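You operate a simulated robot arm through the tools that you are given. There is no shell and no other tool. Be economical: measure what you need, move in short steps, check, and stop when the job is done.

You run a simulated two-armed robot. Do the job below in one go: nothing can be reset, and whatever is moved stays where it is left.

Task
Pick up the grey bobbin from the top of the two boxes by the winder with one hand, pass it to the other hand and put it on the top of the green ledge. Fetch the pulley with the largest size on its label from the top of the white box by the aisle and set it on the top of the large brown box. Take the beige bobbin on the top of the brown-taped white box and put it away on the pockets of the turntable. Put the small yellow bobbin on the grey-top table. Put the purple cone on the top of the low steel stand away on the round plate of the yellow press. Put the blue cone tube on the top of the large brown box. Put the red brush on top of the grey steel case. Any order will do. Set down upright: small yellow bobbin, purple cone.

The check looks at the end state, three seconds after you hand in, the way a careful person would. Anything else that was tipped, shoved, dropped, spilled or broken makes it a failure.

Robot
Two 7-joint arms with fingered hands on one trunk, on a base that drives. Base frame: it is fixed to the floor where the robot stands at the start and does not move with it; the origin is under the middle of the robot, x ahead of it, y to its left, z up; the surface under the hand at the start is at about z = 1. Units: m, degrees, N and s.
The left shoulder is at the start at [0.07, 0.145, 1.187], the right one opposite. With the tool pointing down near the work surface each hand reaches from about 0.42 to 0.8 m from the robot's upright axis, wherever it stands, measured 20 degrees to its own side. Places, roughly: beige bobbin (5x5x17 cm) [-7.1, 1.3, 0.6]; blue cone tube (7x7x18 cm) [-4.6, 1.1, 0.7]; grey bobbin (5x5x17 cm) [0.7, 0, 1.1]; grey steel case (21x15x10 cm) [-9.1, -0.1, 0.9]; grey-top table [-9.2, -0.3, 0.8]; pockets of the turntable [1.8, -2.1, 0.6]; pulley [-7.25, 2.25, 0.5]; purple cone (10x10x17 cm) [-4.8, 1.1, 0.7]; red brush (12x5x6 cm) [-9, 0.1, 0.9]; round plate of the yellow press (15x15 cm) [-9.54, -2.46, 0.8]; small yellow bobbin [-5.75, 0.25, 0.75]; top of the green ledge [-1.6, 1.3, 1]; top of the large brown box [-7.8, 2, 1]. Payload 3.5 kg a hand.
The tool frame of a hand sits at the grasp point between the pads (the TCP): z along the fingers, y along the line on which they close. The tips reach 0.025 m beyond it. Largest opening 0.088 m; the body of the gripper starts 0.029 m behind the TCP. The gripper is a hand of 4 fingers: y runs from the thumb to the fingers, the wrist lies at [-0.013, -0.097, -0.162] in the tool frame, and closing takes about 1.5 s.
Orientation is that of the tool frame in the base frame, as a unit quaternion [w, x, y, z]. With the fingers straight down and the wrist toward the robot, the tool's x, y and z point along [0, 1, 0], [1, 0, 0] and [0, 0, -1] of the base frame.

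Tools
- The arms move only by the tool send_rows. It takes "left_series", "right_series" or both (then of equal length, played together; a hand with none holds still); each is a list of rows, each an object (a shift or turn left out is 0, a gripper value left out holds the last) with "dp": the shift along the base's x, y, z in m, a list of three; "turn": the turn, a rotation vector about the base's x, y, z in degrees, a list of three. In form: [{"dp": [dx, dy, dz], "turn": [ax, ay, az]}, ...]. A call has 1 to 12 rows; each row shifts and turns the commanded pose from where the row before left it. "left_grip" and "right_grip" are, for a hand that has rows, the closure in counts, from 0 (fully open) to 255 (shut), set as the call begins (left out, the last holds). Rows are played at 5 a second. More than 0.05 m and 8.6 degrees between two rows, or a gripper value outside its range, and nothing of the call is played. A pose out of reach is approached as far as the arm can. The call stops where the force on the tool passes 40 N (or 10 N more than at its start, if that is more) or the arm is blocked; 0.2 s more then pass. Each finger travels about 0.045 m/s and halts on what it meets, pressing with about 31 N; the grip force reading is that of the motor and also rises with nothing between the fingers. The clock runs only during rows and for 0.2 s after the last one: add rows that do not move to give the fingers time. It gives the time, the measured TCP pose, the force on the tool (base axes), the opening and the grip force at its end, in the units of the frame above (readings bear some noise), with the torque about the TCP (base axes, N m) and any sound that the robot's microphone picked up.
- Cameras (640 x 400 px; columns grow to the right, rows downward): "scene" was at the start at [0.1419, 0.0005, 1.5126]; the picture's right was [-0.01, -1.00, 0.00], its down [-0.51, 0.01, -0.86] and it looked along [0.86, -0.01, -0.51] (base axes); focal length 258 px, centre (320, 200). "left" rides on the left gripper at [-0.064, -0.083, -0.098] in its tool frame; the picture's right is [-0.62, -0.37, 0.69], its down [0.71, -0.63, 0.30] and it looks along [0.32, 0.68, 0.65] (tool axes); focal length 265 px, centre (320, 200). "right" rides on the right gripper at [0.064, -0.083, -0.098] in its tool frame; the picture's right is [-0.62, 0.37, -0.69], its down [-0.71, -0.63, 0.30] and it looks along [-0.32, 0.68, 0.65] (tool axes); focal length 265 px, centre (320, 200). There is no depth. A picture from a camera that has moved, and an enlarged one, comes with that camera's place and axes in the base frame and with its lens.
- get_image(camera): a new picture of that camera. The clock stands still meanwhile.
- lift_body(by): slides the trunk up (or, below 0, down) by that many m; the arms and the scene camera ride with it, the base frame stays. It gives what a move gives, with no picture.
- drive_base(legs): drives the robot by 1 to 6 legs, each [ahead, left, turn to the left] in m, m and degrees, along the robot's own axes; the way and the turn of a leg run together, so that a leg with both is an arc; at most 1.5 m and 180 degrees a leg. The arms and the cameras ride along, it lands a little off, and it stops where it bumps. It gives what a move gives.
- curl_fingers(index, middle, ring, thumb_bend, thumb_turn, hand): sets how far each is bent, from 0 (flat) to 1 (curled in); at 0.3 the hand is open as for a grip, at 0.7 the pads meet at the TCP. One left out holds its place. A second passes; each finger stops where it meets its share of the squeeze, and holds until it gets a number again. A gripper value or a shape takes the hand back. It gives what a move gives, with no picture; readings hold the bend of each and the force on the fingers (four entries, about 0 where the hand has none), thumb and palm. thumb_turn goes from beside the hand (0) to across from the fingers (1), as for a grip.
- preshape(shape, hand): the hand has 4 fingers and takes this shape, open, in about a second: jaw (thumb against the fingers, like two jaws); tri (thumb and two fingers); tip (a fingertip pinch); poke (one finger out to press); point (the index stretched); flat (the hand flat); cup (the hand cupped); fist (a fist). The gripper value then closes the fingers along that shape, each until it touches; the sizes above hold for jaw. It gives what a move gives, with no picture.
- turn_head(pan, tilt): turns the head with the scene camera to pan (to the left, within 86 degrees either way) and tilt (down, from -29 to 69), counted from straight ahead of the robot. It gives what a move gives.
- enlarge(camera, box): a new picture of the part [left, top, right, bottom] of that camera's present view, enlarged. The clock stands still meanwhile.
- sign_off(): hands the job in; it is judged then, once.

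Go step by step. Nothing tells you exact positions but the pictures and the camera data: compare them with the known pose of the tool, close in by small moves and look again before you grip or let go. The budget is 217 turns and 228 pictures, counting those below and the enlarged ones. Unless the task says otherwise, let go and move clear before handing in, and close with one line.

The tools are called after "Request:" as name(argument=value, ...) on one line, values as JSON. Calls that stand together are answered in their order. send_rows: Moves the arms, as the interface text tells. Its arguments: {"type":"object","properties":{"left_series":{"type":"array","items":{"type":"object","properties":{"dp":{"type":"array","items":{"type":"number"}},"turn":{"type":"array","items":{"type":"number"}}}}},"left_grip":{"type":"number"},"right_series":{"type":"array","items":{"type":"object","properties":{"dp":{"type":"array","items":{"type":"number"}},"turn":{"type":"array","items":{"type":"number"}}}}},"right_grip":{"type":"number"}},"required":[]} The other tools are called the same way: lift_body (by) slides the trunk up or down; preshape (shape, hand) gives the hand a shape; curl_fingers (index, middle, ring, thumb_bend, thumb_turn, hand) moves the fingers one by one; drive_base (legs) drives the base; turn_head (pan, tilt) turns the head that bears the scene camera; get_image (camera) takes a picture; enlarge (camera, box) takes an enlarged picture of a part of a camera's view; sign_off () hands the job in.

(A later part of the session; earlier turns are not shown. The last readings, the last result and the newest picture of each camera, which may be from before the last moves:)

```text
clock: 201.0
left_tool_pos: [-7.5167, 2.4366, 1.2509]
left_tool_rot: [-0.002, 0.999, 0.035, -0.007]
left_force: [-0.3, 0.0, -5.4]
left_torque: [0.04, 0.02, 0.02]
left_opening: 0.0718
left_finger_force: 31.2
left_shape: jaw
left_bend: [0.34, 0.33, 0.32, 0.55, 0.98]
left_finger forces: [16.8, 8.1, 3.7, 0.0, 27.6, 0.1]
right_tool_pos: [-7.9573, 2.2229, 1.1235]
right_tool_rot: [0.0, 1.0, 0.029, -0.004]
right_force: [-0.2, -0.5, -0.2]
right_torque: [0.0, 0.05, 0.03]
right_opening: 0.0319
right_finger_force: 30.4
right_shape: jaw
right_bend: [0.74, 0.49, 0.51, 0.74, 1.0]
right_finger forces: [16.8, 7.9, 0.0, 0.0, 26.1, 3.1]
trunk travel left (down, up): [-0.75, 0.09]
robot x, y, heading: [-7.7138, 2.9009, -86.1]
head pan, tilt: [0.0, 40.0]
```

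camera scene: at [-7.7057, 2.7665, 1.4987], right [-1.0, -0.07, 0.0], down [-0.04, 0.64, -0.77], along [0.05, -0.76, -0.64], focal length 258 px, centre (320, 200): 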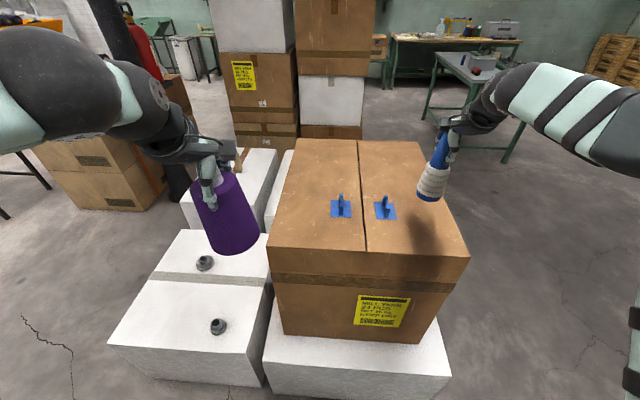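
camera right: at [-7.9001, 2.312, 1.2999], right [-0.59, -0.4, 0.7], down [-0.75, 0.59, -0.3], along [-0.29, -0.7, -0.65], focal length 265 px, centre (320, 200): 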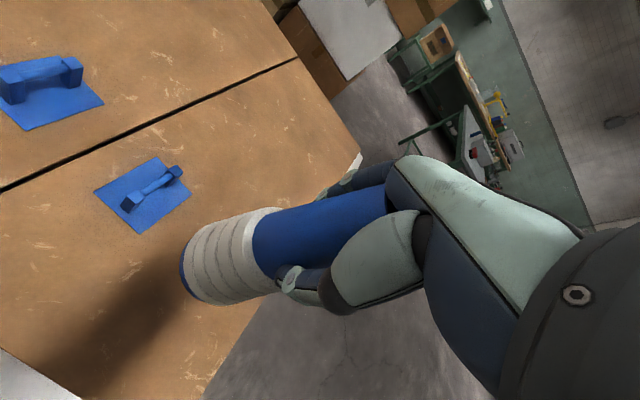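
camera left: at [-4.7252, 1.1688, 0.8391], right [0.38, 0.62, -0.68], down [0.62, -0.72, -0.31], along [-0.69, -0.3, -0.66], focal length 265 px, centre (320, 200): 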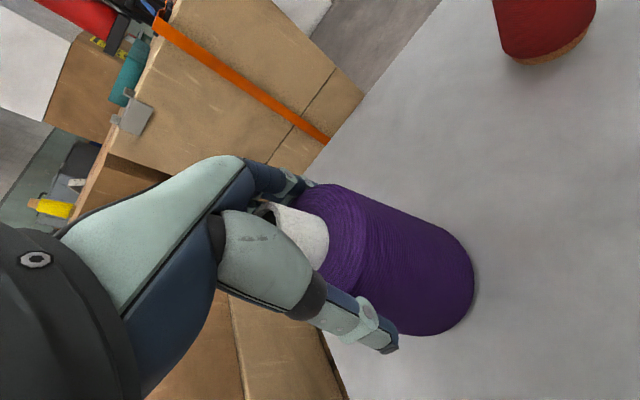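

Request:
send_rows(right_series=[{"dp": [0, 0, -0.004]}, {"dp": [0, 0, -0.004]}, {"dp": [0, 0, -0.004]}, {}])

Request:
enlarge(camera="scene", box=[340, 120, 500, 270])

```text
clock: 202.0
left_tool_pos: [-7.5165, 2.4356, 1.2509]
left_tool_rot: [-0.002, 0.999, 0.034, -0.007]
left_force: [1.2, 1.1, -4.7]
left_torque: [0.0, 0.02, -0.01]
left_opening: 0.072
left_finger_force: 31.1
left_shape: jaw
left_bend: [0.34, 0.33, 0.32, 0.55, 0.98]
left_finger forces: [16.9, 8.2, 3.7, 0.0, 27.7, 0.1]
right_tool_pos: [-7.9577, 2.2229, 1.1123]
right_tool_rot: [-0.001, 1.0, 0.028, -0.005]
right_force: [-0.4, -0.5, -1.0]
right_torque: [0.04, -0.02, 0.02]
right_opening: 0.0323
right_finger_force: 31.6
right_shape: jaw
right_bend: [0.74, 0.49, 0.51, 0.74, 1.0]
right_finger forces: [16.8, 7.8, 0.0, 0.0, 26.0, 3.0]
trunk travel left (down, up): [-0.75, 0.09]
robot x, y, heading: [-7.7191, 2.9009, -86.0]
head pan, tilt: [0.0, 40.0]
```

```text
2.67 times, centred on (420, 195) of scene
camera zoom: at [-7.7058, 2.7654, 1.4985], right [-1.0, -0.07, 0.0], down [-0.04, 0.64, -0.77], along [0.05, -0.76, -0.64], focal length 688 px, centre (53, 213)
```

zoom: 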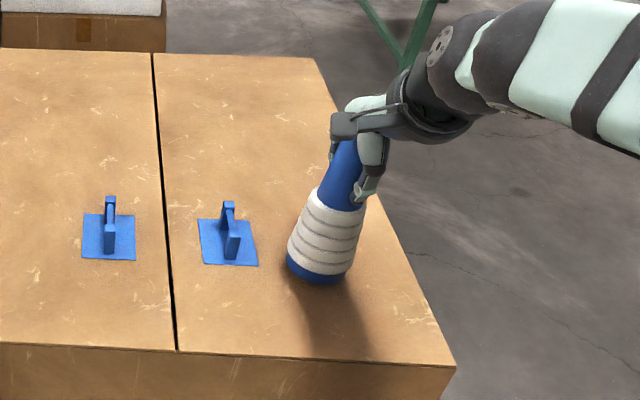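

Still a gap to the shadow; I keep lowering in small steps.

Request:
send_rows(right_series=[{"dp": [0, 0, -0.004]}, {"dp": [0, 0, -0.004]}, {"dp": [0, 0, -0.004]}, {}])

Request:
enlarge(camera="scene", box=[340, 120, 500, 270])

```text
clock: 203.0
left_tool_pos: [-7.5176, 2.4368, 1.2509]
left_tool_rot: [-0.002, 0.999, 0.035, -0.006]
left_force: [0.1, 0.0, -5.6]
left_torque: [0.01, 0.0, -0.02]
left_opening: 0.0718
left_finger_force: 30.8
left_shape: jaw
left_bend: [0.34, 0.33, 0.32, 0.55, 0.98]
left_finger forces: [16.8, 8.2, 3.7, 0.1, 27.5, 0.1]
right_tool_pos: [-7.9564, 2.2214, 1.0993]
right_tool_rot: [0.0, 1.0, 0.029, -0.002]
right_force: [-0.6, 0.4, -0.8]
right_torque: [0.0, -0.02, -0.02]
right_opening: 0.0321
right_finger_force: 31.0
right_shape: jaw
right_bend: [0.74, 0.49, 0.51, 0.74, 1.0]
right_finger forces: [16.9, 7.9, 0.0, 0.0, 26.1, 2.9]
trunk travel left (down, up): [-0.75, 0.09]
robot x, y, heading: [-7.7177, 2.8979, -86.1]
head pan, tilt: [0.0, 40.0]
```

```text
2.67 times, centred on (420, 195) of scene
camera zoom: at [-7.7058, 2.7655, 1.4986], right [-1.0, -0.07, 0.0], down [-0.04, 0.64, -0.77], along [0.05, -0.76, -0.64], focal length 688 px, centre (53, 213)
```

zoom: 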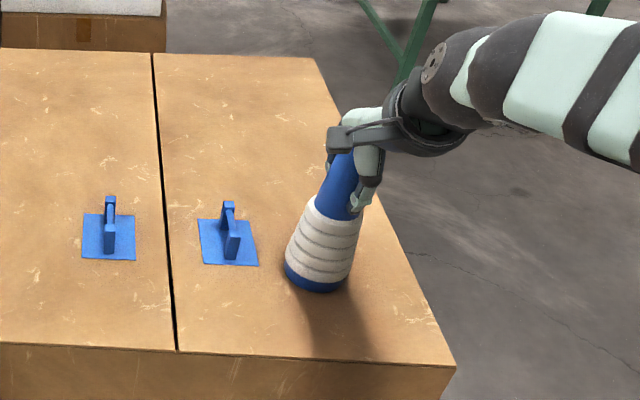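

Request:
send_rows(right_series=[{"dp": [0, 0, -0.004]}, {"dp": [0, 0, -0.004]}, {"dp": [0, 0, -0.004]}, {"dp": [0, 0, -0.004]}, {}])

Request:
enlarge(camera="scene", box=[340, 120, 500, 270])

```text
clock: 204.2
left_tool_pos: [-7.5153, 2.4392, 1.2501]
left_tool_rot: [-0.001, 0.999, 0.035, -0.006]
left_force: [-0.3, -0.3, -6.0]
left_torque: [0.02, 0.03, -0.02]
left_opening: 0.072
left_finger_force: 31.1
left_shape: jaw
left_bend: [0.34, 0.33, 0.32, 0.55, 0.98]
left_finger forces: [17.1, 8.2, 3.7, 0.0, 27.6, 0.0]
right_tool_pos: [-7.9539, 2.2189, 1.0981]
right_tool_rot: [0.016, 0.999, 0.029, -0.002]
right_force: [2.2, 6.0, 19.5]
right_torque: [0.41, 0.1, -0.09]
right_opening: 0.0325
right_finger_force: 30.7
right_shape: jaw
right_bend: [0.74, 0.5, 0.51, 0.74, 1.0]
right_finger forces: [17.0, 8.0, 0.0, 0.0, 34.3, 9.5]
trunk travel left (down, up): [-0.75, 0.09]
robot x, y, heading: [-7.716, 2.8988, -86.2]
head pan, tilt: [0.0, 40.0]
stopped in row 5 (right hand): the force on the tool passed its limit at 41 N (the readings are from after the stop); the commanded pose is now the measured one
```

```text
2.67 times, centred on (420, 195) of scene
camera zoom: at [-7.7049, 2.7685, 1.4985], right [-1.0, -0.07, 0.0], down [-0.04, 0.64, -0.77], along [0.05, -0.77, -0.64], focal length 688 px, centre (53, 213)
```

zoom: 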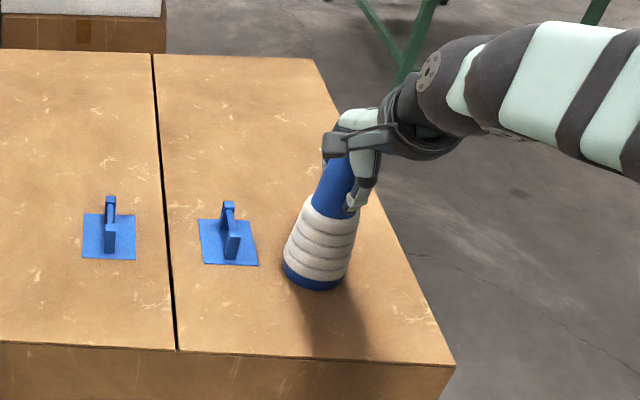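

Contact at about z=0.97. I ease up 3 mm, open the hand and check.

Request:
send_rows(right_series=[{"dp": [0, 0, 0.002]}, {}, {}, {}, {}, {}, {}], right_grip=60)

Request:
enlarge(camera="scene", box=[340, 120, 500, 270])

```text
clock: 205.8
left_tool_pos: [-7.5143, 2.4396, 1.2508]
left_tool_rot: [-0.001, 0.999, 0.035, -0.008]
left_force: [-0.8, 0.4, -4.8]
left_torque: [0.0, 0.03, 0.04]
left_opening: 0.0719
left_finger_force: 31.4
left_shape: jaw
left_bend: [0.34, 0.33, 0.32, 0.55, 0.98]
left_finger forces: [17.0, 8.2, 3.8, 0.0, 27.8, 0.0]
right_tool_pos: [-7.9544, 2.2206, 1.0975]
right_tool_rot: [0.012, 1.0, 0.028, -0.003]
right_force: [1.6, -3.6, 17.7]
right_torque: [-0.14, -0.03, 0.01]
right_opening: 0.0669
right_finger_force: 0.1
right_shape: jaw
right_bend: [0.27, 0.35, 0.32, 0.53, 0.99]
right_finger forces: [1.1, 0.0, 0.0, 0.0, 0.0, 17.3]
trunk travel left (down, up): [-0.75, 0.09]
robot x, y, heading: [-7.7172, 2.8987, -86.3]
head pan, tilt: [0.0, 40.0]
```

```text
2.67 times, centred on (420, 195) of scene
camera zoom: at [-7.7036, 2.7686, 1.4989], right [-1.0, -0.07, 0.0], down [-0.05, 0.64, -0.77], along [0.05, -0.77, -0.64], focal length 688 px, centre (53, 213)
```

zoom: 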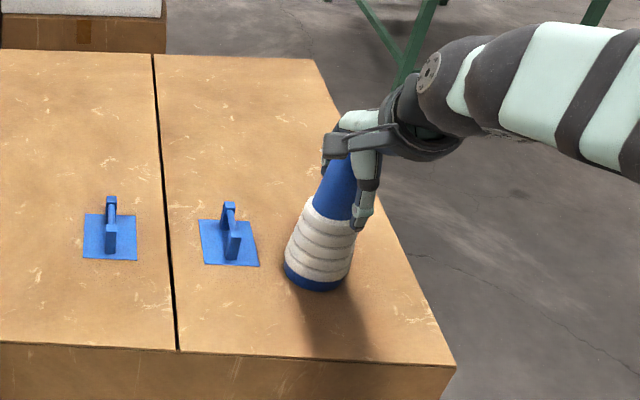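

Open; the palm still presses its top, so it stands firmly. I rise straight up.

Request:
send_rows(right_series=[{"dp": [0, 0, 0.01]}, {"dp": [0, 0, 0.02]}, {"dp": [0, 0, 0.04]}, {"dp": [0, 0, 0.045]}, {"dp": [0, 0.02, 0.045]}, {}])

Request:
get_image(camera="scene")

```text
clock: 207.2
left_tool_pos: [-7.517, 2.4364, 1.2506]
left_tool_rot: [-0.002, 0.999, 0.036, -0.007]
left_force: [-0.2, -0.8, -5.0]
left_torque: [-0.03, 0.0, 0.01]
left_opening: 0.0719
left_finger_force: 31.3
left_shape: jaw
left_bend: [0.34, 0.33, 0.32, 0.55, 0.98]
left_finger forces: [17.0, 8.3, 3.8, 0.0, 27.6, 0.0]
right_tool_pos: [-7.9543, 2.2382, 1.2551]
right_tool_rot: [0.009, 1.0, 0.028, -0.003]
right_force: [0.6, -0.1, -1.0]
right_torque: [-0.01, 0.01, 0.01]
right_opening: 0.0672
right_finger_force: 0.0
right_shape: jaw
right_bend: [0.27, 0.35, 0.32, 0.53, 0.99]
right_finger forces: [0.1, 0.1, 0.0, 0.1, 0.0, 0.0]
trunk travel left (down, up): [-0.75, 0.09]
robot x, y, heading: [-7.7172, 2.8998, -86.1]
head pan, tilt: [0.0, 40.0]
```

```text
146 pictures are left
camera scene: at [-7.7057, 2.7654, 1.4985], right [-1.0, -0.07, 0.0], down [-0.04, 0.64, -0.77], along [0.05, -0.76, -0.64], focal length 258 px, centre (320, 200)
```

scene: 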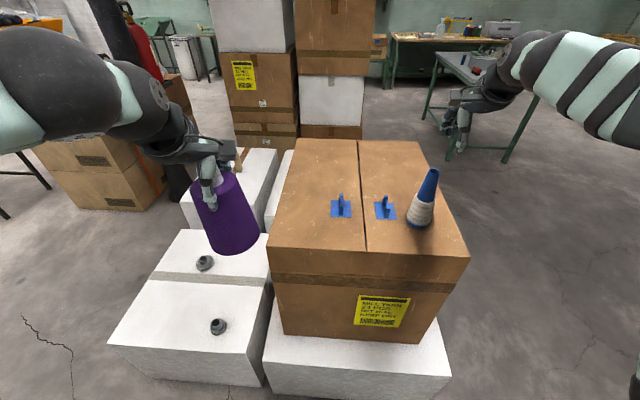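

The blue tube stands on the brown box. Now I look closely at the pulleys to read their labels.

Request:
enlarge(camera="scene", box=[185, 245, 245, 285])

Request:
enlarge(camera="scene", box=[190, 305, 250, 345])

```text
10.00 times, centred on (215, 265) of scene
camera zoom: at [-7.7057, 2.7654, 1.4985], right [-1.0, -0.07, 0.0], down [-0.04, 0.64, -0.77], along [0.05, -0.76, -0.64], focal length 2580 px, centre (1370, -450)
```

zoom: 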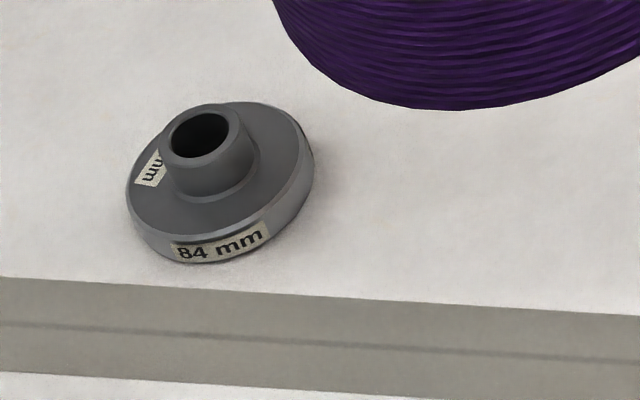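

```text
10.00 times, centred on (220, 325) of scene
camera zoom: at [-7.7057, 2.7654, 1.4985], right [-1.0, -0.07, 0.0], down [-0.04, 0.64, -0.77], along [0.05, -0.76, -0.64], focal length 2580 px, centre (1320, -1050)
```

zoom: 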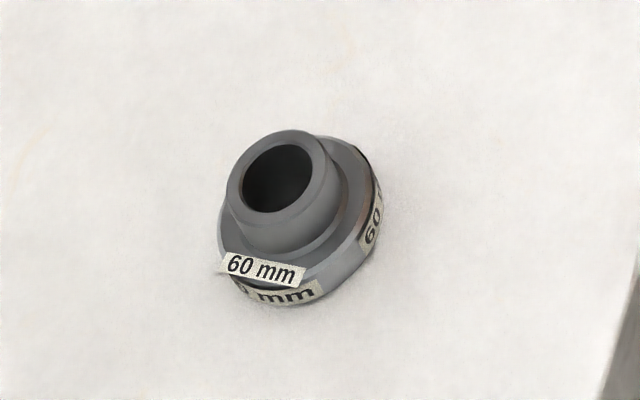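

Labels read 84 mm (farther pulley, ≈(-7.1, 2.06)) and 60 mm; a third could hide behind the cone. I go round to the aisle end of the white box for an easy reach and look again.

Request:
drive_base(legs=[[0, 0, -94], [-1.3, 0, 0], [0, 0.88, 0]])

Request:
turn_head(pan=0, tilt=45)

Request:
get_image(camera="scene")

```text
clock: 221.9
left_tool_pos: [-6.8507, 1.8927, 1.2503]
left_tool_rot: [-0.005, 0.719, -0.695, -0.002]
left_force: [-0.6, 0.4, -5.6]
left_torque: [0.03, 0.0, -0.01]
left_opening: 0.0715
left_finger_force: 31.1
left_shape: jaw
left_bend: [0.34, 0.33, 0.32, 0.56, 0.98]
left_finger forces: [16.8, 7.7, 3.6, 0.1, 27.1, 0.0]
right_tool_pos: [-7.0326, 2.3358, 1.2551]
right_tool_rot: [0.005, 0.714, -0.7, -0.01]
right_force: [-0.3, 0.1, 0.4]
right_torque: [0.0, 0.03, 0.0]
right_opening: 0.0672
right_finger_force: 0.0
right_shape: jaw
right_bend: [0.27, 0.35, 0.32, 0.53, 0.99]
right_finger forces: [0.0, 0.0, 0.1, 0.1, 0.1, 0.0]
trunk travel left (down, up): [-0.75, 0.09]
robot x, y, heading: [-6.3801, 2.0757, -178.1]
head pan, tilt: [0.0, 40.0]
```

```text
clock: 222.5
left_tool_pos: [-6.8503, 1.8922, 1.2505]
left_tool_rot: [-0.006, 0.72, -0.694, -0.003]
left_force: [1.1, 0.0, -5.5]
left_torque: [0.04, -0.01, 0.01]
left_opening: 0.0713
left_finger_force: 31.2
left_shape: jaw
left_bend: [0.34, 0.33, 0.32, 0.56, 0.98]
left_finger forces: [16.9, 7.8, 3.7, 0.1, 27.0, 0.1]
right_tool_pos: [-7.0328, 2.3363, 1.2546]
right_tool_rot: [0.004, 0.714, -0.7, -0.009]
right_force: [0.0, -0.1, -0.7]
right_torque: [0.0, 0.0, -0.02]
right_opening: 0.0671
right_finger_force: 0.2
right_shape: jaw
right_bend: [0.27, 0.35, 0.32, 0.53, 0.99]
right_finger forces: [0.1, 0.0, 0.0, 0.1, 0.0, 0.0]
trunk travel left (down, up): [-0.75, 0.09]
robot x, y, heading: [-6.3775, 2.0744, -178.0]
head pan, tilt: [0.0, 45.0]
```

```text
143 pictures are left
camera scene: at [-6.5109, 2.0718, 1.4913], right [-0.03, 1.0, 0.0], down [0.71, 0.02, -0.71], along [-0.71, -0.02, -0.71], focal length 258 px, centre (320, 200)
```

scene: 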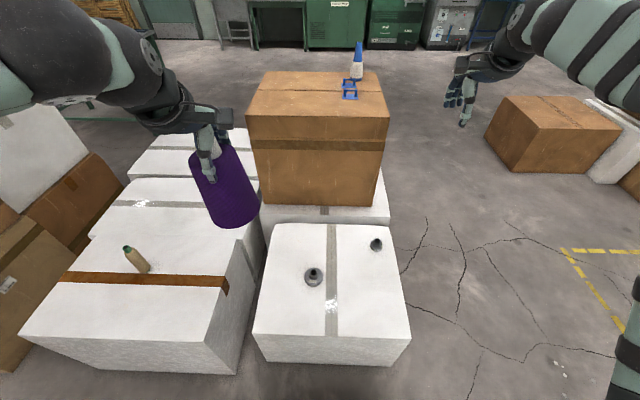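

Only these two pulleys, so the 84 mm one at about (-7.075, 2.03, base z≈0.43) is wanted. I raise the left hand a bit for clearance, lower the trunk 0.5 m, and bring the open right hand over it.

Request:
send_rows(left_series=[{"dp": [0.01, 0, 0.035]}, {"dp": [0.01, 0, 0.035]}, {}])

Request:
lift_body(by=-0.5)

Request:
send_rows(right_series=[{"dp": [-0.005, -0.045, 0]}, {"dp": [-0.005, -0.045, 0]}, {"dp": [-0.005, -0.045, 0]}, {"dp": [-0.005, -0.045, 0]}, {"dp": [-0.005, -0.045, -0.01]}, {"dp": [-0.005, -0.045, -0.02]}, {"dp": [-0.005, -0.036, -0.02]}, {}], right_grip=0)

Request:
get_image(camera="right")

Request:
get_image(camera="scene")

```text
clock: 223.3
left_tool_pos: [-6.8305, 1.8932, 1.32]
left_tool_rot: [-0.007, 0.72, -0.694, -0.003]
left_force: [-0.1, -0.8, -6.3]
left_torque: [-0.03, -0.02, 0.01]
left_opening: 0.0716
left_finger_force: 30.6
left_shape: jaw
left_bend: [0.34, 0.33, 0.32, 0.56, 0.98]
left_finger forces: [16.9, 7.8, 3.6, 0.0, 26.8, 0.0]
right_tool_pos: [-7.0317, 2.3368, 1.2536]
right_tool_rot: [0.005, 0.714, -0.7, -0.008]
right_force: [0.1, 0.1, 1.2]
right_torque: [0.03, -0.02, -0.02]
right_opening: 0.067
right_finger_force: 0.0
right_shape: jaw
right_bend: [0.27, 0.35, 0.32, 0.53, 0.99]
right_finger forces: [0.1, 0.0, 0.0, 0.1, 0.0, 0.0]
trunk travel left (down, up): [-0.75, 0.09]
robot x, y, heading: [-6.3798, 2.0742, -178.3]
head pan, tilt: [0.0, 45.0]
```

```text
refused: -0.5 is not a number from -0.4 to 0.4
```

```text
clock: 225.1
left_tool_pos: [-6.8299, 1.8932, 1.3218]
left_tool_rot: [-0.006, 0.719, -0.695, -0.002]
left_force: [0.2, -0.3, -5.8]
left_torque: [0.02, -0.04, -0.02]
left_opening: 0.0714
left_finger_force: 30.7
left_shape: jaw
left_bend: [0.34, 0.33, 0.32, 0.56, 0.98]
left_finger forces: [16.8, 7.8, 3.7, 0.0, 26.9, 0.0]
right_tool_pos: [-7.0654, 2.03, 1.204]
right_tool_rot: [0.005, 0.714, -0.7, -0.009]
right_force: [1.1, 0.5, -0.5]
right_torque: [-0.02, 0.03, 0.0]
right_opening: 0.0878
right_finger_force: 0.0
right_shape: jaw
right_bend: [0.3, 0.3, 0.3, 0.3, 0.98]
right_finger forces: [0.0, 0.0, 0.0, 0.0, 0.0, 0.0]
trunk travel left (down, up): [-0.75, 0.09]
robot x, y, heading: [-6.3783, 2.0727, -177.8]
head pan, tilt: [0.0, 45.0]
```

```text
142 pictures are left
camera right: at [-6.9796, 1.9672, 1.2989], right [-0.37, 0.61, 0.7], down [0.61, 0.73, -0.31], along [-0.7, 0.31, -0.64], focal length 265 px, centre (320, 200)
```

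right: 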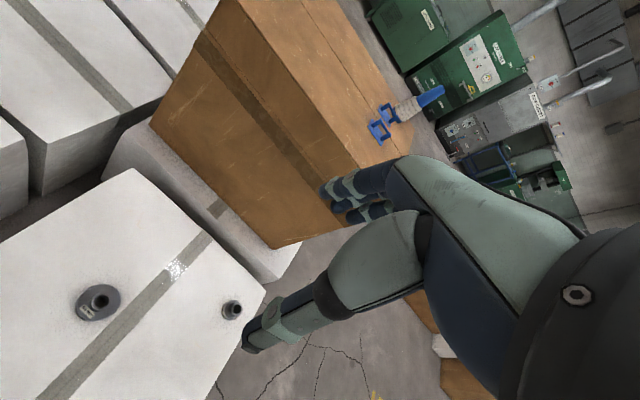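

```text
141 pictures are left
camera scene: at [-6.5104, 2.0727, 1.4914], right [-0.03, 1.0, 0.0], down [0.71, 0.02, -0.71], along [-0.71, -0.02, -0.71], focal length 258 px, centre (320, 200)
```

scene: 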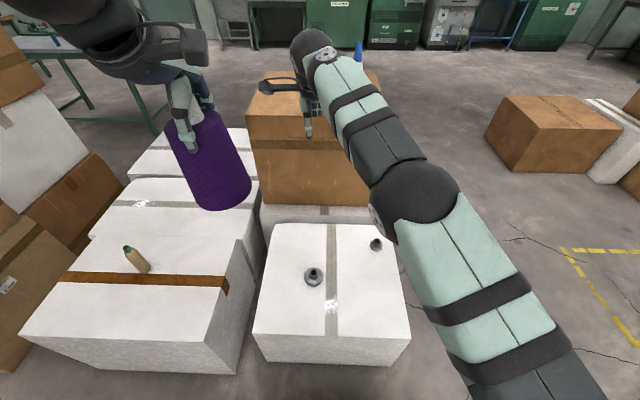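

The lift step is limited to 0.4 m; the hand is directly above the pulley. I lower in two steps.

Request:
lift_body(by=-0.4)

Request:
lift_body(by=-0.1)

Request:
get_image(camera="right")

Request:
get_image(camera="scene")

```text
clock: 228.9
left_tool_pos: [-6.8274, 1.8926, 0.9218]
left_tool_rot: [-0.007, 0.72, -0.694, -0.004]
left_force: [-1.2, 0.0, -5.8]
left_torque: [0.07, 0.0, -0.02]
left_opening: 0.0718
left_finger_force: 30.6
left_shape: jaw
left_bend: [0.34, 0.33, 0.32, 0.56, 0.98]
left_finger forces: [16.7, 7.8, 3.7, 0.0, 26.9, 0.0]
right_tool_pos: [-7.0665, 2.0292, 0.8034]
right_tool_rot: [0.005, 0.715, -0.699, -0.008]
right_force: [-0.1, 0.1, 0.1]
right_torque: [-0.04, 0.02, 0.0]
right_opening: 0.0876
right_finger_force: 0.1
right_shape: jaw
right_bend: [0.3, 0.3, 0.3, 0.3, 0.98]
right_finger forces: [0.1, 0.0, 0.0, 0.0, 0.1, 0.0]
trunk travel left (down, up): [-0.35, 0.49]
robot x, y, heading: [-6.38, 2.0774, -178.1]
head pan, tilt: [0.0, 45.0]
```

```text
clock: 230.3
left_tool_pos: [-6.8286, 1.8935, 0.8214]
left_tool_rot: [-0.006, 0.719, -0.695, -0.004]
left_force: [-0.1, -0.1, -5.7]
left_torque: [-0.03, -0.06, 0.01]
left_opening: 0.0716
left_finger_force: 30.6
left_shape: jaw
left_bend: [0.34, 0.33, 0.32, 0.56, 0.98]
left_finger forces: [16.8, 7.8, 3.7, 0.0, 26.9, 0.0]
right_tool_pos: [-7.0652, 2.0292, 0.704]
right_tool_rot: [0.005, 0.715, -0.699, -0.008]
right_force: [0.8, 0.4, -0.9]
right_torque: [-0.02, -0.02, 0.0]
right_opening: 0.0876
right_finger_force: 0.0
right_shape: jaw
right_bend: [0.3, 0.3, 0.3, 0.3, 0.98]
right_finger forces: [0.0, 0.1, 0.1, 0.0, 0.0, 0.0]
trunk travel left (down, up): [-0.25, 0.59]
robot x, y, heading: [-6.3787, 2.0782, -177.8]
head pan, tilt: [0.0, 45.0]
```

```text
140 pictures are left
camera right: at [-6.9796, 1.9669, 0.7992], right [-0.37, 0.61, 0.7], down [0.61, 0.73, -0.31], along [-0.7, 0.31, -0.64], focal length 265 px, centre (320, 200)
```

right: 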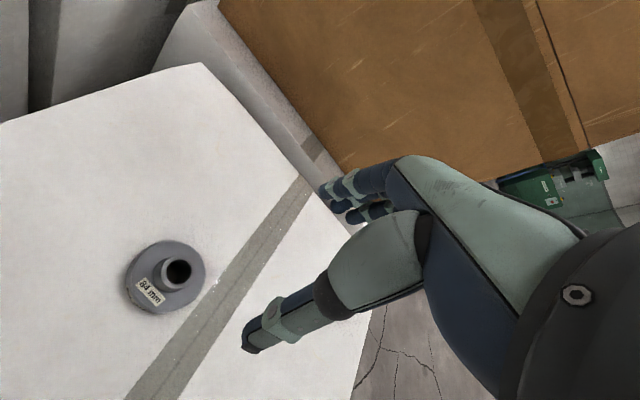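

```text
139 pictures are left
camera scene: at [-6.5103, 2.0718, 0.9914], right [-0.03, 1.0, 0.0], down [0.71, 0.02, -0.71], along [-0.71, -0.02, -0.71], focal length 258 px, centre (320, 200)
```

scene: 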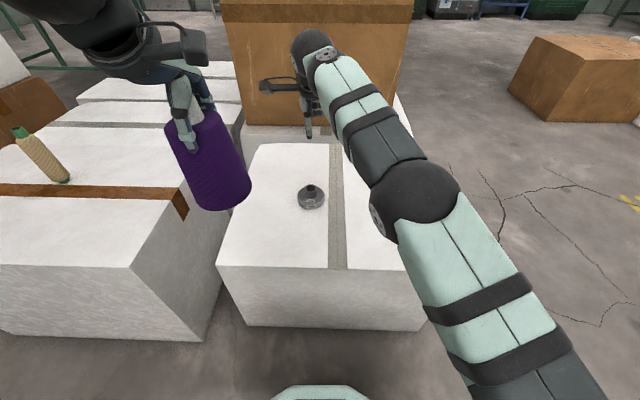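

Pulley hub at about (-7.074, 2.022), top ≈0.487. I centre and descend to just above, then look.

Request:
send_rows(right_series=[{"dp": [-0.005, -0.004, -0.045]}, {"dp": [-0.004, -0.003, -0.045]}, {"dp": [0, 0, -0.045]}, {"dp": [0, 0, -0.04]}, {"dp": [0, 0, -0.02]}, {}])

Request:
get_image(camera="right")

Request:
enlarge(camera="scene", box=[240, 120, 400, 230])

```text
clock: 231.7
left_tool_pos: [-6.8294, 1.8926, 0.8202]
left_tool_rot: [-0.006, 0.72, -0.694, -0.004]
left_force: [0.4, -0.7, -4.7]
left_torque: [0.01, -0.04, -0.04]
left_opening: 0.0714
left_finger_force: 31.0
left_shape: jaw
left_bend: [0.34, 0.33, 0.32, 0.56, 0.98]
left_finger forces: [16.7, 7.7, 3.6, 0.0, 26.9, 0.0]
right_tool_pos: [-7.074, 2.0239, 0.5086]
right_tool_rot: [0.005, 0.714, -0.7, -0.009]
right_force: [0.3, -0.7, 0.2]
right_torque: [-0.01, 0.01, 0.02]
right_opening: 0.0877
right_finger_force: 0.0
right_shape: jaw
right_bend: [0.3, 0.3, 0.3, 0.3, 0.98]
right_finger forces: [0.0, 0.1, 0.0, 0.1, 0.0, 0.0]
trunk travel left (down, up): [-0.25, 0.59]
robot x, y, heading: [-6.3802, 2.0744, -177.9]
head pan, tilt: [0.0, 45.0]
```

```text
138 pictures are left
camera right: at [-6.989, 1.961, 0.6028], right [-0.37, 0.61, 0.7], down [0.61, 0.73, -0.31], along [-0.7, 0.31, -0.64], focal length 265 px, centre (320, 200)
```

right: 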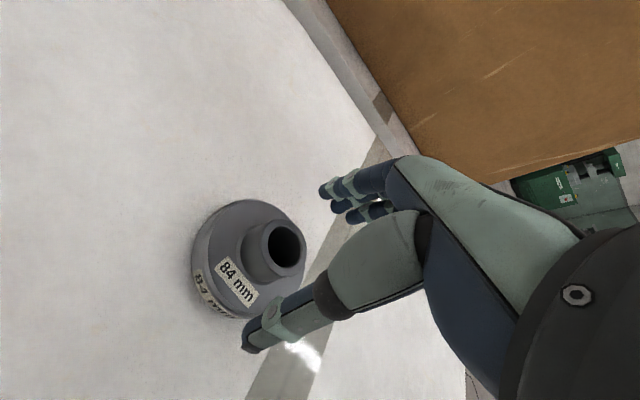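

```text
3.64 times, centred on (320, 175) of scene
camera zoom: at [-6.5104, 2.0718, 0.9913], right [-0.03, 1.0, 0.0], down [0.71, 0.02, -0.71], along [-0.71, -0.02, -0.71], focal length 938 px, centre (320, 291)
```

zoom: 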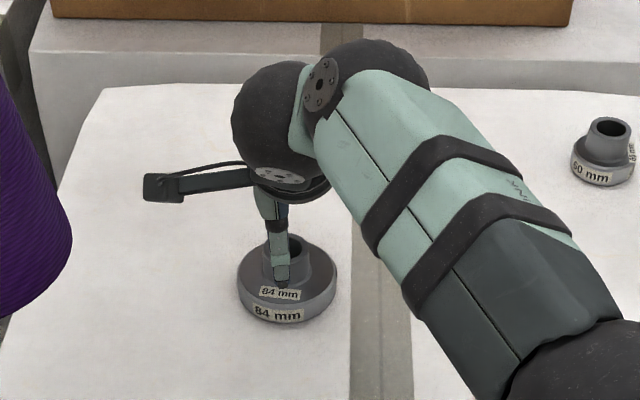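

Centred on the hub. I go down to grip height carefully.

Request:
send_rows(right_series=[{"dp": [0.002, 0, -0.012]}, {"dp": [0, 0, -0.01]}, {"dp": [0, 0, -0.005]}, {}])

Request:
enlarge(camera="scene", box=[270, 140, 360, 220])

Request:
get_image(camera="right")

```text
clock: 232.7
left_tool_pos: [-6.8284, 1.8933, 0.8216]
left_tool_rot: [-0.007, 0.719, -0.695, -0.004]
left_force: [-0.2, 0.9, -4.4]
left_torque: [0.0, -0.01, -0.04]
left_opening: 0.0714
left_finger_force: 30.7
left_shape: jaw
left_bend: [0.34, 0.33, 0.32, 0.56, 0.98]
left_finger forces: [16.7, 7.8, 3.7, 0.0, 26.9, 0.0]
right_tool_pos: [-7.0725, 2.0219, 0.4816]
right_tool_rot: [0.005, 0.714, -0.7, -0.009]
right_force: [0.3, 1.3, -0.3]
right_torque: [0.03, 0.0, 0.0]
right_opening: 0.0873
right_finger_force: 0.0
right_shape: jaw
right_bend: [0.3, 0.3, 0.3, 0.3, 0.98]
right_finger forces: [0.0, 0.0, 0.1, 0.1, 0.0, 0.0]
trunk travel left (down, up): [-0.25, 0.59]
robot x, y, heading: [-6.3818, 2.0781, -178.2]
head pan, tilt: [0.0, 45.0]
```

```text
5.00 times, centred on (315, 180) of scene
camera zoom: at [-6.5105, 2.0718, 0.9913], right [-0.03, 1.0, 0.0], down [0.71, 0.02, -0.71], along [-0.71, -0.02, -0.71], focal length 1290 px, centre (345, 300)
```

zoom: 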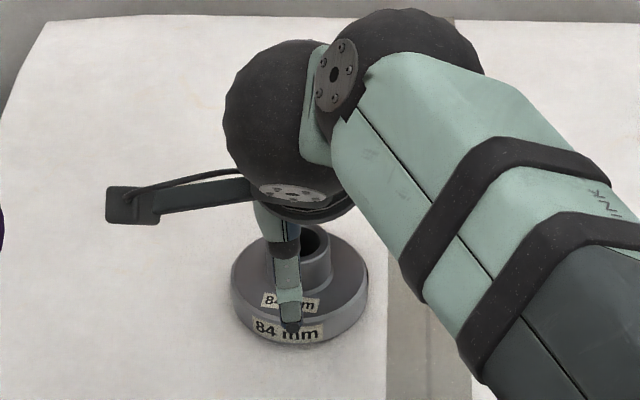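

```text
135 pictures are left
camera right: at [-6.9862, 1.9598, 0.5767], right [-0.37, 0.61, 0.7], down [0.61, 0.73, -0.31], along [-0.7, 0.31, -0.64], focal length 265 px, centre (320, 200)
```

right: 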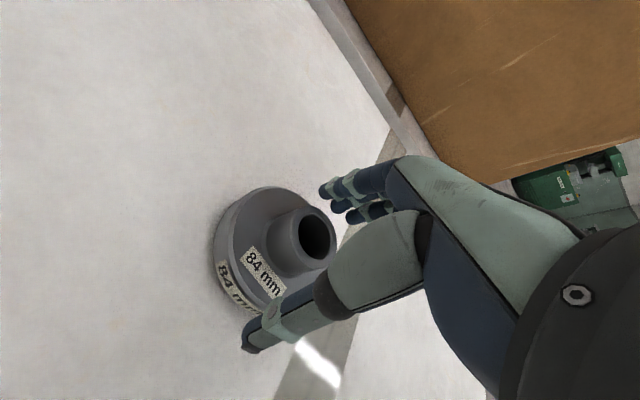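

Still free; I go 5 mm lower and close on the hub.

Request:
send_rows(right_series=[{"dp": [0.002, 0.001, -0.005]}, {}])

Request:
send_rows(right_series=[{}, {}, {}, {}, {}, {}, {}, {}, {}, {}], right_grip=255)

Request:
get_image(camera="right")

Request:
enlarge(camera="scene", box=[270, 140, 360, 220])

```text
clock: 233.3
left_tool_pos: [-6.83, 1.8926, 0.8214]
left_tool_rot: [-0.006, 0.719, -0.695, -0.004]
left_force: [-0.2, -0.8, -5.1]
left_torque: [-0.01, 0.01, 0.0]
left_opening: 0.0713
left_finger_force: 30.5
left_shape: jaw
left_bend: [0.34, 0.33, 0.32, 0.56, 0.98]
left_finger forces: [16.8, 7.6, 3.8, 0.1, 27.0, 0.1]
right_tool_pos: [-7.0696, 2.0231, 0.4777]
right_tool_rot: [0.005, 0.714, -0.7, -0.009]
right_force: [0.1, 0.8, 0.5]
right_torque: [-0.01, 0.0, 0.02]
right_opening: 0.0876
right_finger_force: 0.1
right_shape: jaw
right_bend: [0.3, 0.3, 0.3, 0.3, 0.98]
right_finger forces: [0.0, 0.1, 0.1, 0.0, 0.1, 0.0]
trunk travel left (down, up): [-0.25, 0.59]
robot x, y, heading: [-6.3787, 2.0771, -178.0]
head pan, tilt: [0.0, 45.0]
```

```text
clock: 235.5
left_tool_pos: [-6.8294, 1.8924, 0.8211]
left_tool_rot: [-0.006, 0.719, -0.695, -0.005]
left_force: [-0.9, -0.4, -4.9]
left_torque: [0.04, -0.02, -0.02]
left_opening: 0.0718
left_finger_force: 31.2
left_shape: jaw
left_bend: [0.34, 0.33, 0.32, 0.56, 0.98]
left_finger forces: [16.7, 7.7, 3.8, 0.0, 26.8, 0.1]
right_tool_pos: [-7.0706, 2.0224, 0.4766]
right_tool_rot: [0.005, 0.714, -0.7, -0.009]
right_force: [0.4, -0.2, -0.2]
right_torque: [0.02, 0.01, -0.02]
right_opening: 0.0329
right_finger_force: 31.6
right_shape: jaw
right_bend: [0.28, 0.4, 0.43, 0.74, 1.0]
right_finger forces: [17.3, 8.5, 0.1, 0.0, 26.3, 0.0]
trunk travel left (down, up): [-0.25, 0.59]
robot x, y, heading: [-6.3783, 2.0747, -178.4]
head pan, tilt: [0.0, 45.0]
```

```text
134 pictures are left
camera right: at [-6.9843, 1.961, 0.5718], right [-0.37, 0.61, 0.7], down [0.61, 0.73, -0.31], along [-0.7, 0.31, -0.64], focal length 265 px, centre (320, 200)
```

right: 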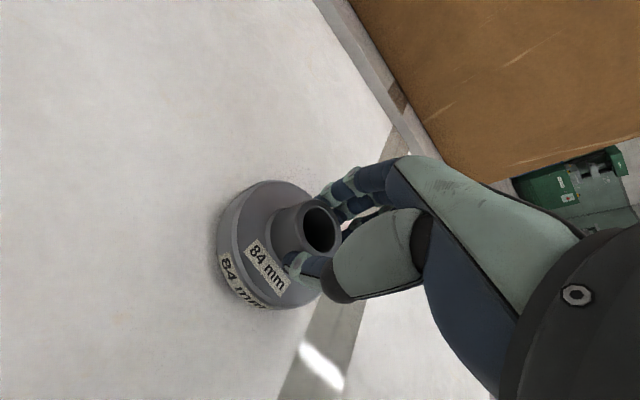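

```text
5.00 times, centred on (315, 180) of scene
camera zoom: at [-6.5107, 2.0718, 0.9913], right [-0.03, 1.0, 0.0], down [0.71, 0.02, -0.71], along [-0.71, -0.02, -0.71], focal length 1290 px, centre (345, 300)
```

zoom: 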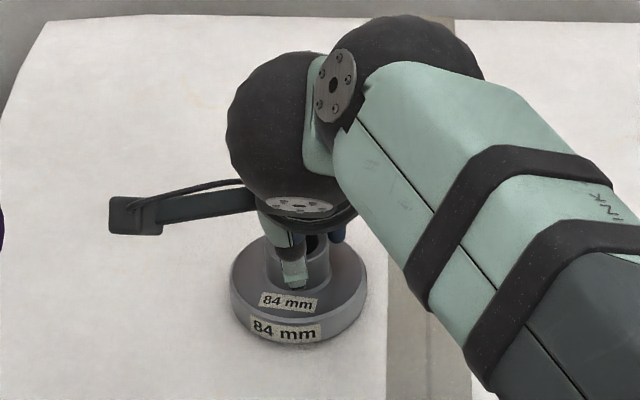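

The hub is gripped. I lift straight up and check the hold.

Request:
send_rows(right_series=[{"dp": [0, 0, 0.015]}, {"dp": [0, 0, 0.03]}, {"dp": [0, 0, 0.04]}, {"dp": [0, 0, 0.04]}, {}])

Request:
get_image(camera="right")

```text
clock: 236.7
left_tool_pos: [-6.8302, 1.8925, 0.8208]
left_tool_rot: [-0.006, 0.719, -0.695, -0.004]
left_force: [-0.1, 0.7, -5.5]
left_torque: [0.02, -0.03, 0.0]
left_opening: 0.0716
left_finger_force: 31.4
left_shape: jaw
left_bend: [0.34, 0.33, 0.32, 0.56, 0.98]
left_finger forces: [16.7, 7.7, 3.9, 0.0, 26.9, 0.1]
right_tool_pos: [-7.0682, 2.0234, 0.6011]
right_tool_rot: [0.005, 0.714, -0.7, -0.008]
right_force: [-0.1, -0.3, -2.9]
right_torque: [0.04, -0.06, 0.01]
right_opening: 0.0333
right_finger_force: 31.1
right_shape: jaw
right_bend: [0.28, 0.4, 0.43, 0.75, 1.0]
right_finger forces: [17.5, 8.6, 0.0, 0.0, 26.4, 0.0]
trunk travel left (down, up): [-0.25, 0.59]
robot x, y, heading: [-6.3819, 2.0767, -178.4]
head pan, tilt: [0.0, 45.0]
```

```text
132 pictures are left
camera right: at [-6.9824, 1.9609, 0.6964], right [-0.37, 0.61, 0.7], down [0.61, 0.73, -0.31], along [-0.7, 0.31, -0.64], focal length 265 px, centre (320, 200)
```

right: 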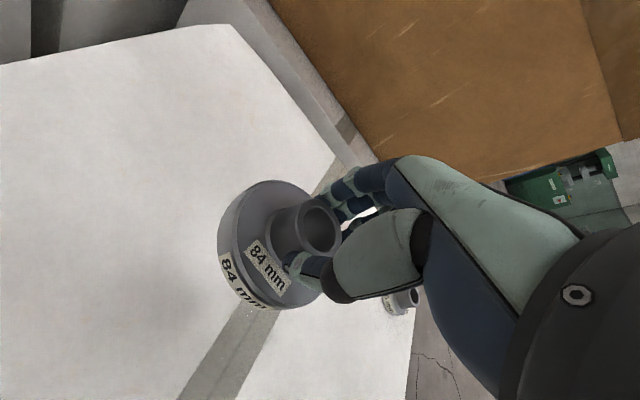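

Pulley held level. I raise the trunk, draw the hand in, and drive back to the brown box's side.

Request:
lift_body(by=0.4)

Request:
lift_body(by=0.1)

Request:
send_rows(right_series=[{"dp": [0.02, 0.02, 0.035]}, {"dp": [0.02, 0.025, 0.035]}, {"dp": [0.02, 0.03, 0.03]}, {"dp": [0.03, 0.03, 0.02]}, {"dp": [0.03, 0.03, 0]}, {"dp": [0.03, 0.03, 0]}, {}])

Request:
drive_base(legs=[[0, -0.86, 0], [1.35, 0, -2], [0, 0, 92]])

Request:
turn_head(pan=0, tilt=40)

Request:
get_image(camera="scene")

```text
clock: 240.5
left_tool_pos: [-6.8306, 1.8938, 1.2211]
left_tool_rot: [-0.006, 0.719, -0.695, -0.004]
left_force: [-0.5, -0.3, -5.9]
left_torque: [0.03, -0.03, -0.04]
left_opening: 0.0717
left_finger_force: 30.8
left_shape: jaw
left_bend: [0.34, 0.33, 0.32, 0.56, 0.98]
left_finger forces: [16.6, 7.8, 3.9, 0.0, 26.8, 0.0]
right_tool_pos: [-7.0683, 2.0238, 1.0016]
right_tool_rot: [0.006, 0.714, -0.7, -0.009]
right_force: [1.2, 0.2, -3.3]
right_torque: [-0.02, -0.07, 0.01]
right_opening: 0.0329
right_finger_force: 30.9
right_shape: jaw
right_bend: [0.28, 0.4, 0.43, 0.75, 1.0]
right_finger forces: [17.6, 8.8, 0.0, 0.0, 26.4, 0.0]
trunk travel left (down, up): [-0.65, 0.19]
robot x, y, heading: [-6.3783, 2.074, -178.2]
head pan, tilt: [0.0, 45.0]
```

```text
clock: 241.8
left_tool_pos: [-6.8304, 1.8923, 1.3206]
left_tool_rot: [-0.005, 0.72, -0.694, -0.004]
left_force: [0.6, -0.7, -5.7]
left_torque: [0.04, -0.02, -0.03]
left_opening: 0.0717
left_finger_force: 30.7
left_shape: jaw
left_bend: [0.34, 0.33, 0.32, 0.56, 0.98]
left_finger forces: [16.7, 7.8, 3.8, 0.0, 26.8, 0.0]
right_tool_pos: [-7.0682, 2.0227, 1.1005]
right_tool_rot: [0.005, 0.714, -0.7, -0.008]
right_force: [-0.5, 0.3, -2.1]
right_torque: [0.02, -0.04, 0.02]
right_opening: 0.0327
right_finger_force: 30.9
right_shape: jaw
right_bend: [0.28, 0.4, 0.43, 0.75, 1.0]
right_finger forces: [17.5, 8.6, 0.0, 0.1, 26.4, 0.0]
trunk travel left (down, up): [-0.75, 0.09]
robot x, y, heading: [-6.3829, 2.0765, -177.9]
head pan, tilt: [0.0, 45.0]
```

```text
clock: 243.4
left_tool_pos: [-6.83, 1.8926, 1.3231]
left_tool_rot: [-0.006, 0.72, -0.694, -0.004]
left_force: [-0.8, -0.6, -5.0]
left_torque: [0.01, -0.03, 0.02]
left_opening: 0.0717
left_finger_force: 31.2
left_shape: jaw
left_bend: [0.34, 0.33, 0.32, 0.56, 0.98]
left_finger forces: [16.9, 7.8, 3.8, 0.0, 26.9, 0.0]
right_tool_pos: [-7.0065, 2.1054, 1.2567]
right_tool_rot: [0.005, 0.715, -0.699, -0.008]
right_force: [-0.4, 0.1, -2.5]
right_torque: [0.03, -0.06, -0.02]
right_opening: 0.0333
right_finger_force: 30.8
right_shape: jaw
right_bend: [0.28, 0.4, 0.43, 0.75, 1.0]
right_finger forces: [17.7, 9.4, 0.0, 0.0, 27.1, 0.0]
right hand out of reach, approached as far as the arm can: row 2, 3, 4, 5, 6
trunk travel left (down, up): [-0.75, 0.09]
robot x, y, heading: [-6.3772, 2.0752, -178.1]
head pan, tilt: [0.0, 45.0]
```

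```text
clock: 258.2
left_tool_pos: [-7.5598, 2.4778, 1.3215]
left_tool_rot: [-0.001, 1.0, 0.013, -0.008]
left_force: [-0.1, 1.2, -5.5]
left_torque: [0.01, 0.02, -0.03]
left_opening: 0.0713
left_finger_force: 30.8
left_shape: jaw
left_bend: [0.34, 0.33, 0.32, 0.56, 0.98]
left_finger forces: [16.6, 7.6, 3.6, 0.0, 26.4, 0.1]
right_tool_pos: [-7.7732, 2.3029, 1.256]
right_tool_rot: [0.009, 1.0, 0.005, -0.003]
right_force: [-0.4, 0.0, -3.0]
right_torque: [0.08, 0.02, -0.01]
right_opening: 0.0329
right_finger_force: 31.0
right_shape: jaw
right_bend: [0.28, 0.4, 0.43, 0.75, 1.0]
right_finger forces: [17.0, 8.7, 0.0, 0.0, 25.8, 0.1]
trunk travel left (down, up): [-0.75, 0.09]
robot x, y, heading: [-7.7364, 2.9304, -88.7]
head pan, tilt: [0.0, 45.0]
```

```text
clock: 258.9
left_tool_pos: [-7.5593, 2.479, 1.32]
left_tool_rot: [-0.002, 1.0, 0.013, -0.007]
left_force: [0.4, 0.7, -5.2]
left_torque: [0.01, 0.04, 0.0]
left_opening: 0.0712
left_finger_force: 30.7
left_shape: jaw
left_bend: [0.34, 0.33, 0.32, 0.56, 0.98]
left_finger forces: [16.7, 7.7, 3.6, 0.0, 26.6, 0.0]
right_tool_pos: [-7.7727, 2.3041, 1.2566]
right_tool_rot: [0.008, 1.0, 0.007, -0.003]
right_force: [-0.5, -0.8, -3.1]
right_torque: [0.04, -0.02, -0.01]
right_opening: 0.0327
right_finger_force: 30.6
right_shape: jaw
right_bend: [0.28, 0.4, 0.43, 0.75, 1.0]
right_finger forces: [16.9, 8.8, 0.0, 0.0, 25.8, 0.0]
trunk travel left (down, up): [-0.75, 0.09]
robot x, y, heading: [-7.7408, 2.9272, -88.6]
head pan, tilt: [0.0, 40.0]
```

```text
131 pictures are left
camera scene: at [-7.7319, 2.7949, 1.4985], right [-1.0, -0.02, 0.0], down [-0.02, 0.64, -0.77], along [0.02, -0.76, -0.64], focal length 258 px, centre (320, 200)
```

scene: 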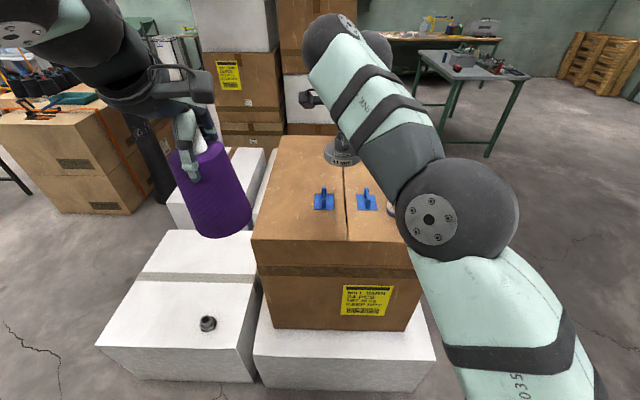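

The free strip for the pulley is left of the handles, centred about (-7.617, 2.22). I shift the base 0.15 m left so the right hand comes over it.

Request:
drive_base(legs=[[0, 0.15, 0]])

Request:
get_image(camera="scene")

Request:
get_image(camera="right")

```text
clock: 260.2
left_tool_pos: [-7.4116, 2.4827, 1.3211]
left_tool_rot: [-0.002, 1.0, 0.012, -0.005]
left_force: [0.0, 0.2, -5.4]
left_torque: [0.02, 0.0, 0.01]
left_opening: 0.0715
left_finger_force: 30.8
left_shape: jaw
left_bend: [0.35, 0.33, 0.32, 0.56, 0.98]
left_finger forces: [16.5, 7.6, 3.8, 0.0, 26.7, 0.0]
right_tool_pos: [-7.6249, 2.3076, 1.2559]
right_tool_rot: [0.009, 1.0, 0.005, -0.001]
right_force: [-0.8, 0.0, -3.2]
right_torque: [0.05, -0.06, 0.02]
right_opening: 0.0329
right_finger_force: 31.2
right_shape: jaw
right_bend: [0.28, 0.4, 0.43, 0.75, 1.0]
right_finger forces: [17.0, 8.9, 0.1, 0.0, 26.0, 0.0]
trunk travel left (down, up): [-0.75, 0.09]
robot x, y, heading: [-7.585, 2.935, -88.6]
head pan, tilt: [0.0, 40.0]
```

```text
130 pictures are left
camera scene: at [-7.5843, 2.7985, 1.4985], right [-1.0, -0.02, 0.0], down [-0.01, 0.64, -0.77], along [0.02, -0.77, -0.64], focal length 258 px, centre (320, 200)
```

scene: 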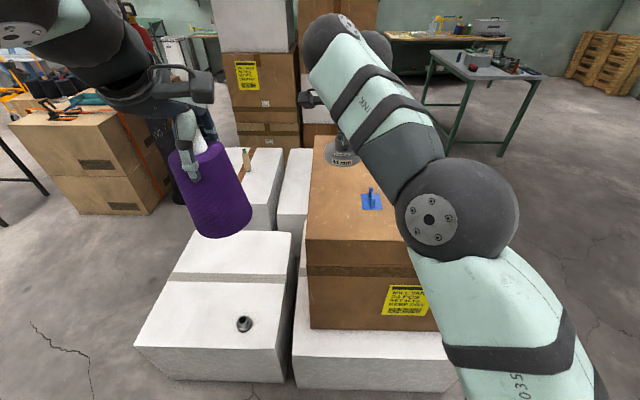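

```text
129 pictures are left
camera right: at [-7.5624, 2.3937, 1.3521], right [-0.61, -0.36, 0.7], down [-0.72, 0.62, -0.31], along [-0.32, -0.7, -0.64], focal length 265 px, centre (320, 200)
```

right: 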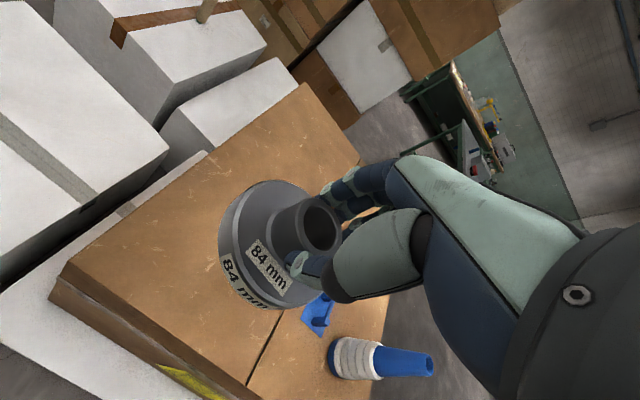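

The right view shows the pulley over the free strip and the blue tube still standing. I move in and lower to just above the surface.

Request:
send_rows(right_series=[{"dp": [0.004, -0.04, -0.02]}, {"dp": [0.003, -0.04, -0.02]}, {"dp": [0, 0, -0.045]}, {"dp": [0, 0, -0.045]}, {"dp": [0, 0, -0.045]}, {"dp": [0, 0, -0.02]}, {}])

Request:
get_image(camera="right")

Request:
get_image(camera="scene")

```text
clock: 261.8
left_tool_pos: [-7.4082, 2.4822, 1.3201]
left_tool_rot: [-0.002, 1.0, 0.012, -0.006]
left_force: [-0.9, 0.0, -5.6]
left_torque: [0.06, 0.01, 0.0]
left_opening: 0.0713
left_finger_force: 30.8
left_shape: jaw
left_bend: [0.35, 0.33, 0.32, 0.56, 0.98]
left_finger forces: [16.6, 7.8, 3.8, 0.0, 26.7, 0.0]
right_tool_pos: [-7.6254, 2.2575, 1.1606]
right_tool_rot: [0.009, 1.0, 0.006, -0.002]
right_force: [0.3, -0.5, -3.1]
right_torque: [0.04, 0.04, 0.01]
right_opening: 0.0326
right_finger_force: 31.0
right_shape: jaw
right_bend: [0.73, 0.4, 0.43, 0.75, 1.0]
right_finger forces: [17.2, 8.9, 0.0, 0.0, 26.4, 0.0]
right hand out of reach, approached as far as the arm can: row 1, 2, 3, 4, 5, 6
trunk travel left (down, up): [-0.75, 0.09]
robot x, y, heading: [-7.5853, 2.9347, -88.5]
head pan, tilt: [0.0, 40.0]
```

```text
128 pictures are left
camera right: at [-7.5614, 2.344, 1.2559], right [-0.61, -0.36, 0.7], down [-0.72, 0.62, -0.31], along [-0.32, -0.7, -0.64], focal length 265 px, centre (320, 200)
```

right: 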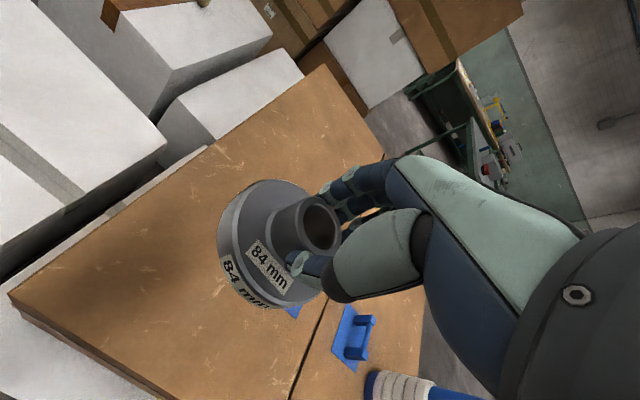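

```text
127 pictures are left
camera scene: at [-7.5806, 2.7984, 1.4985], right [-1.0, -0.02, 0.0], down [-0.02, 0.64, -0.77], along [0.02, -0.77, -0.64], focal length 258 px, centre (320, 200)
```

scene: 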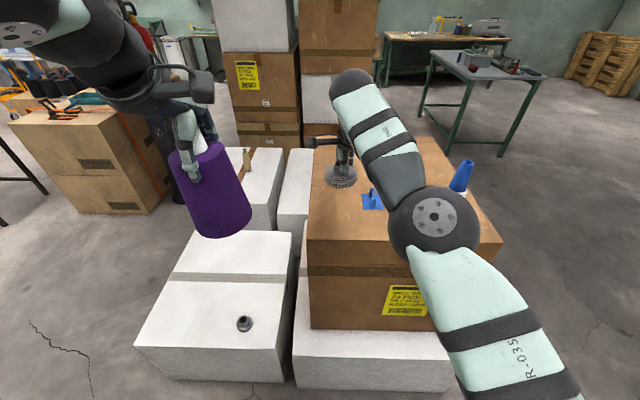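

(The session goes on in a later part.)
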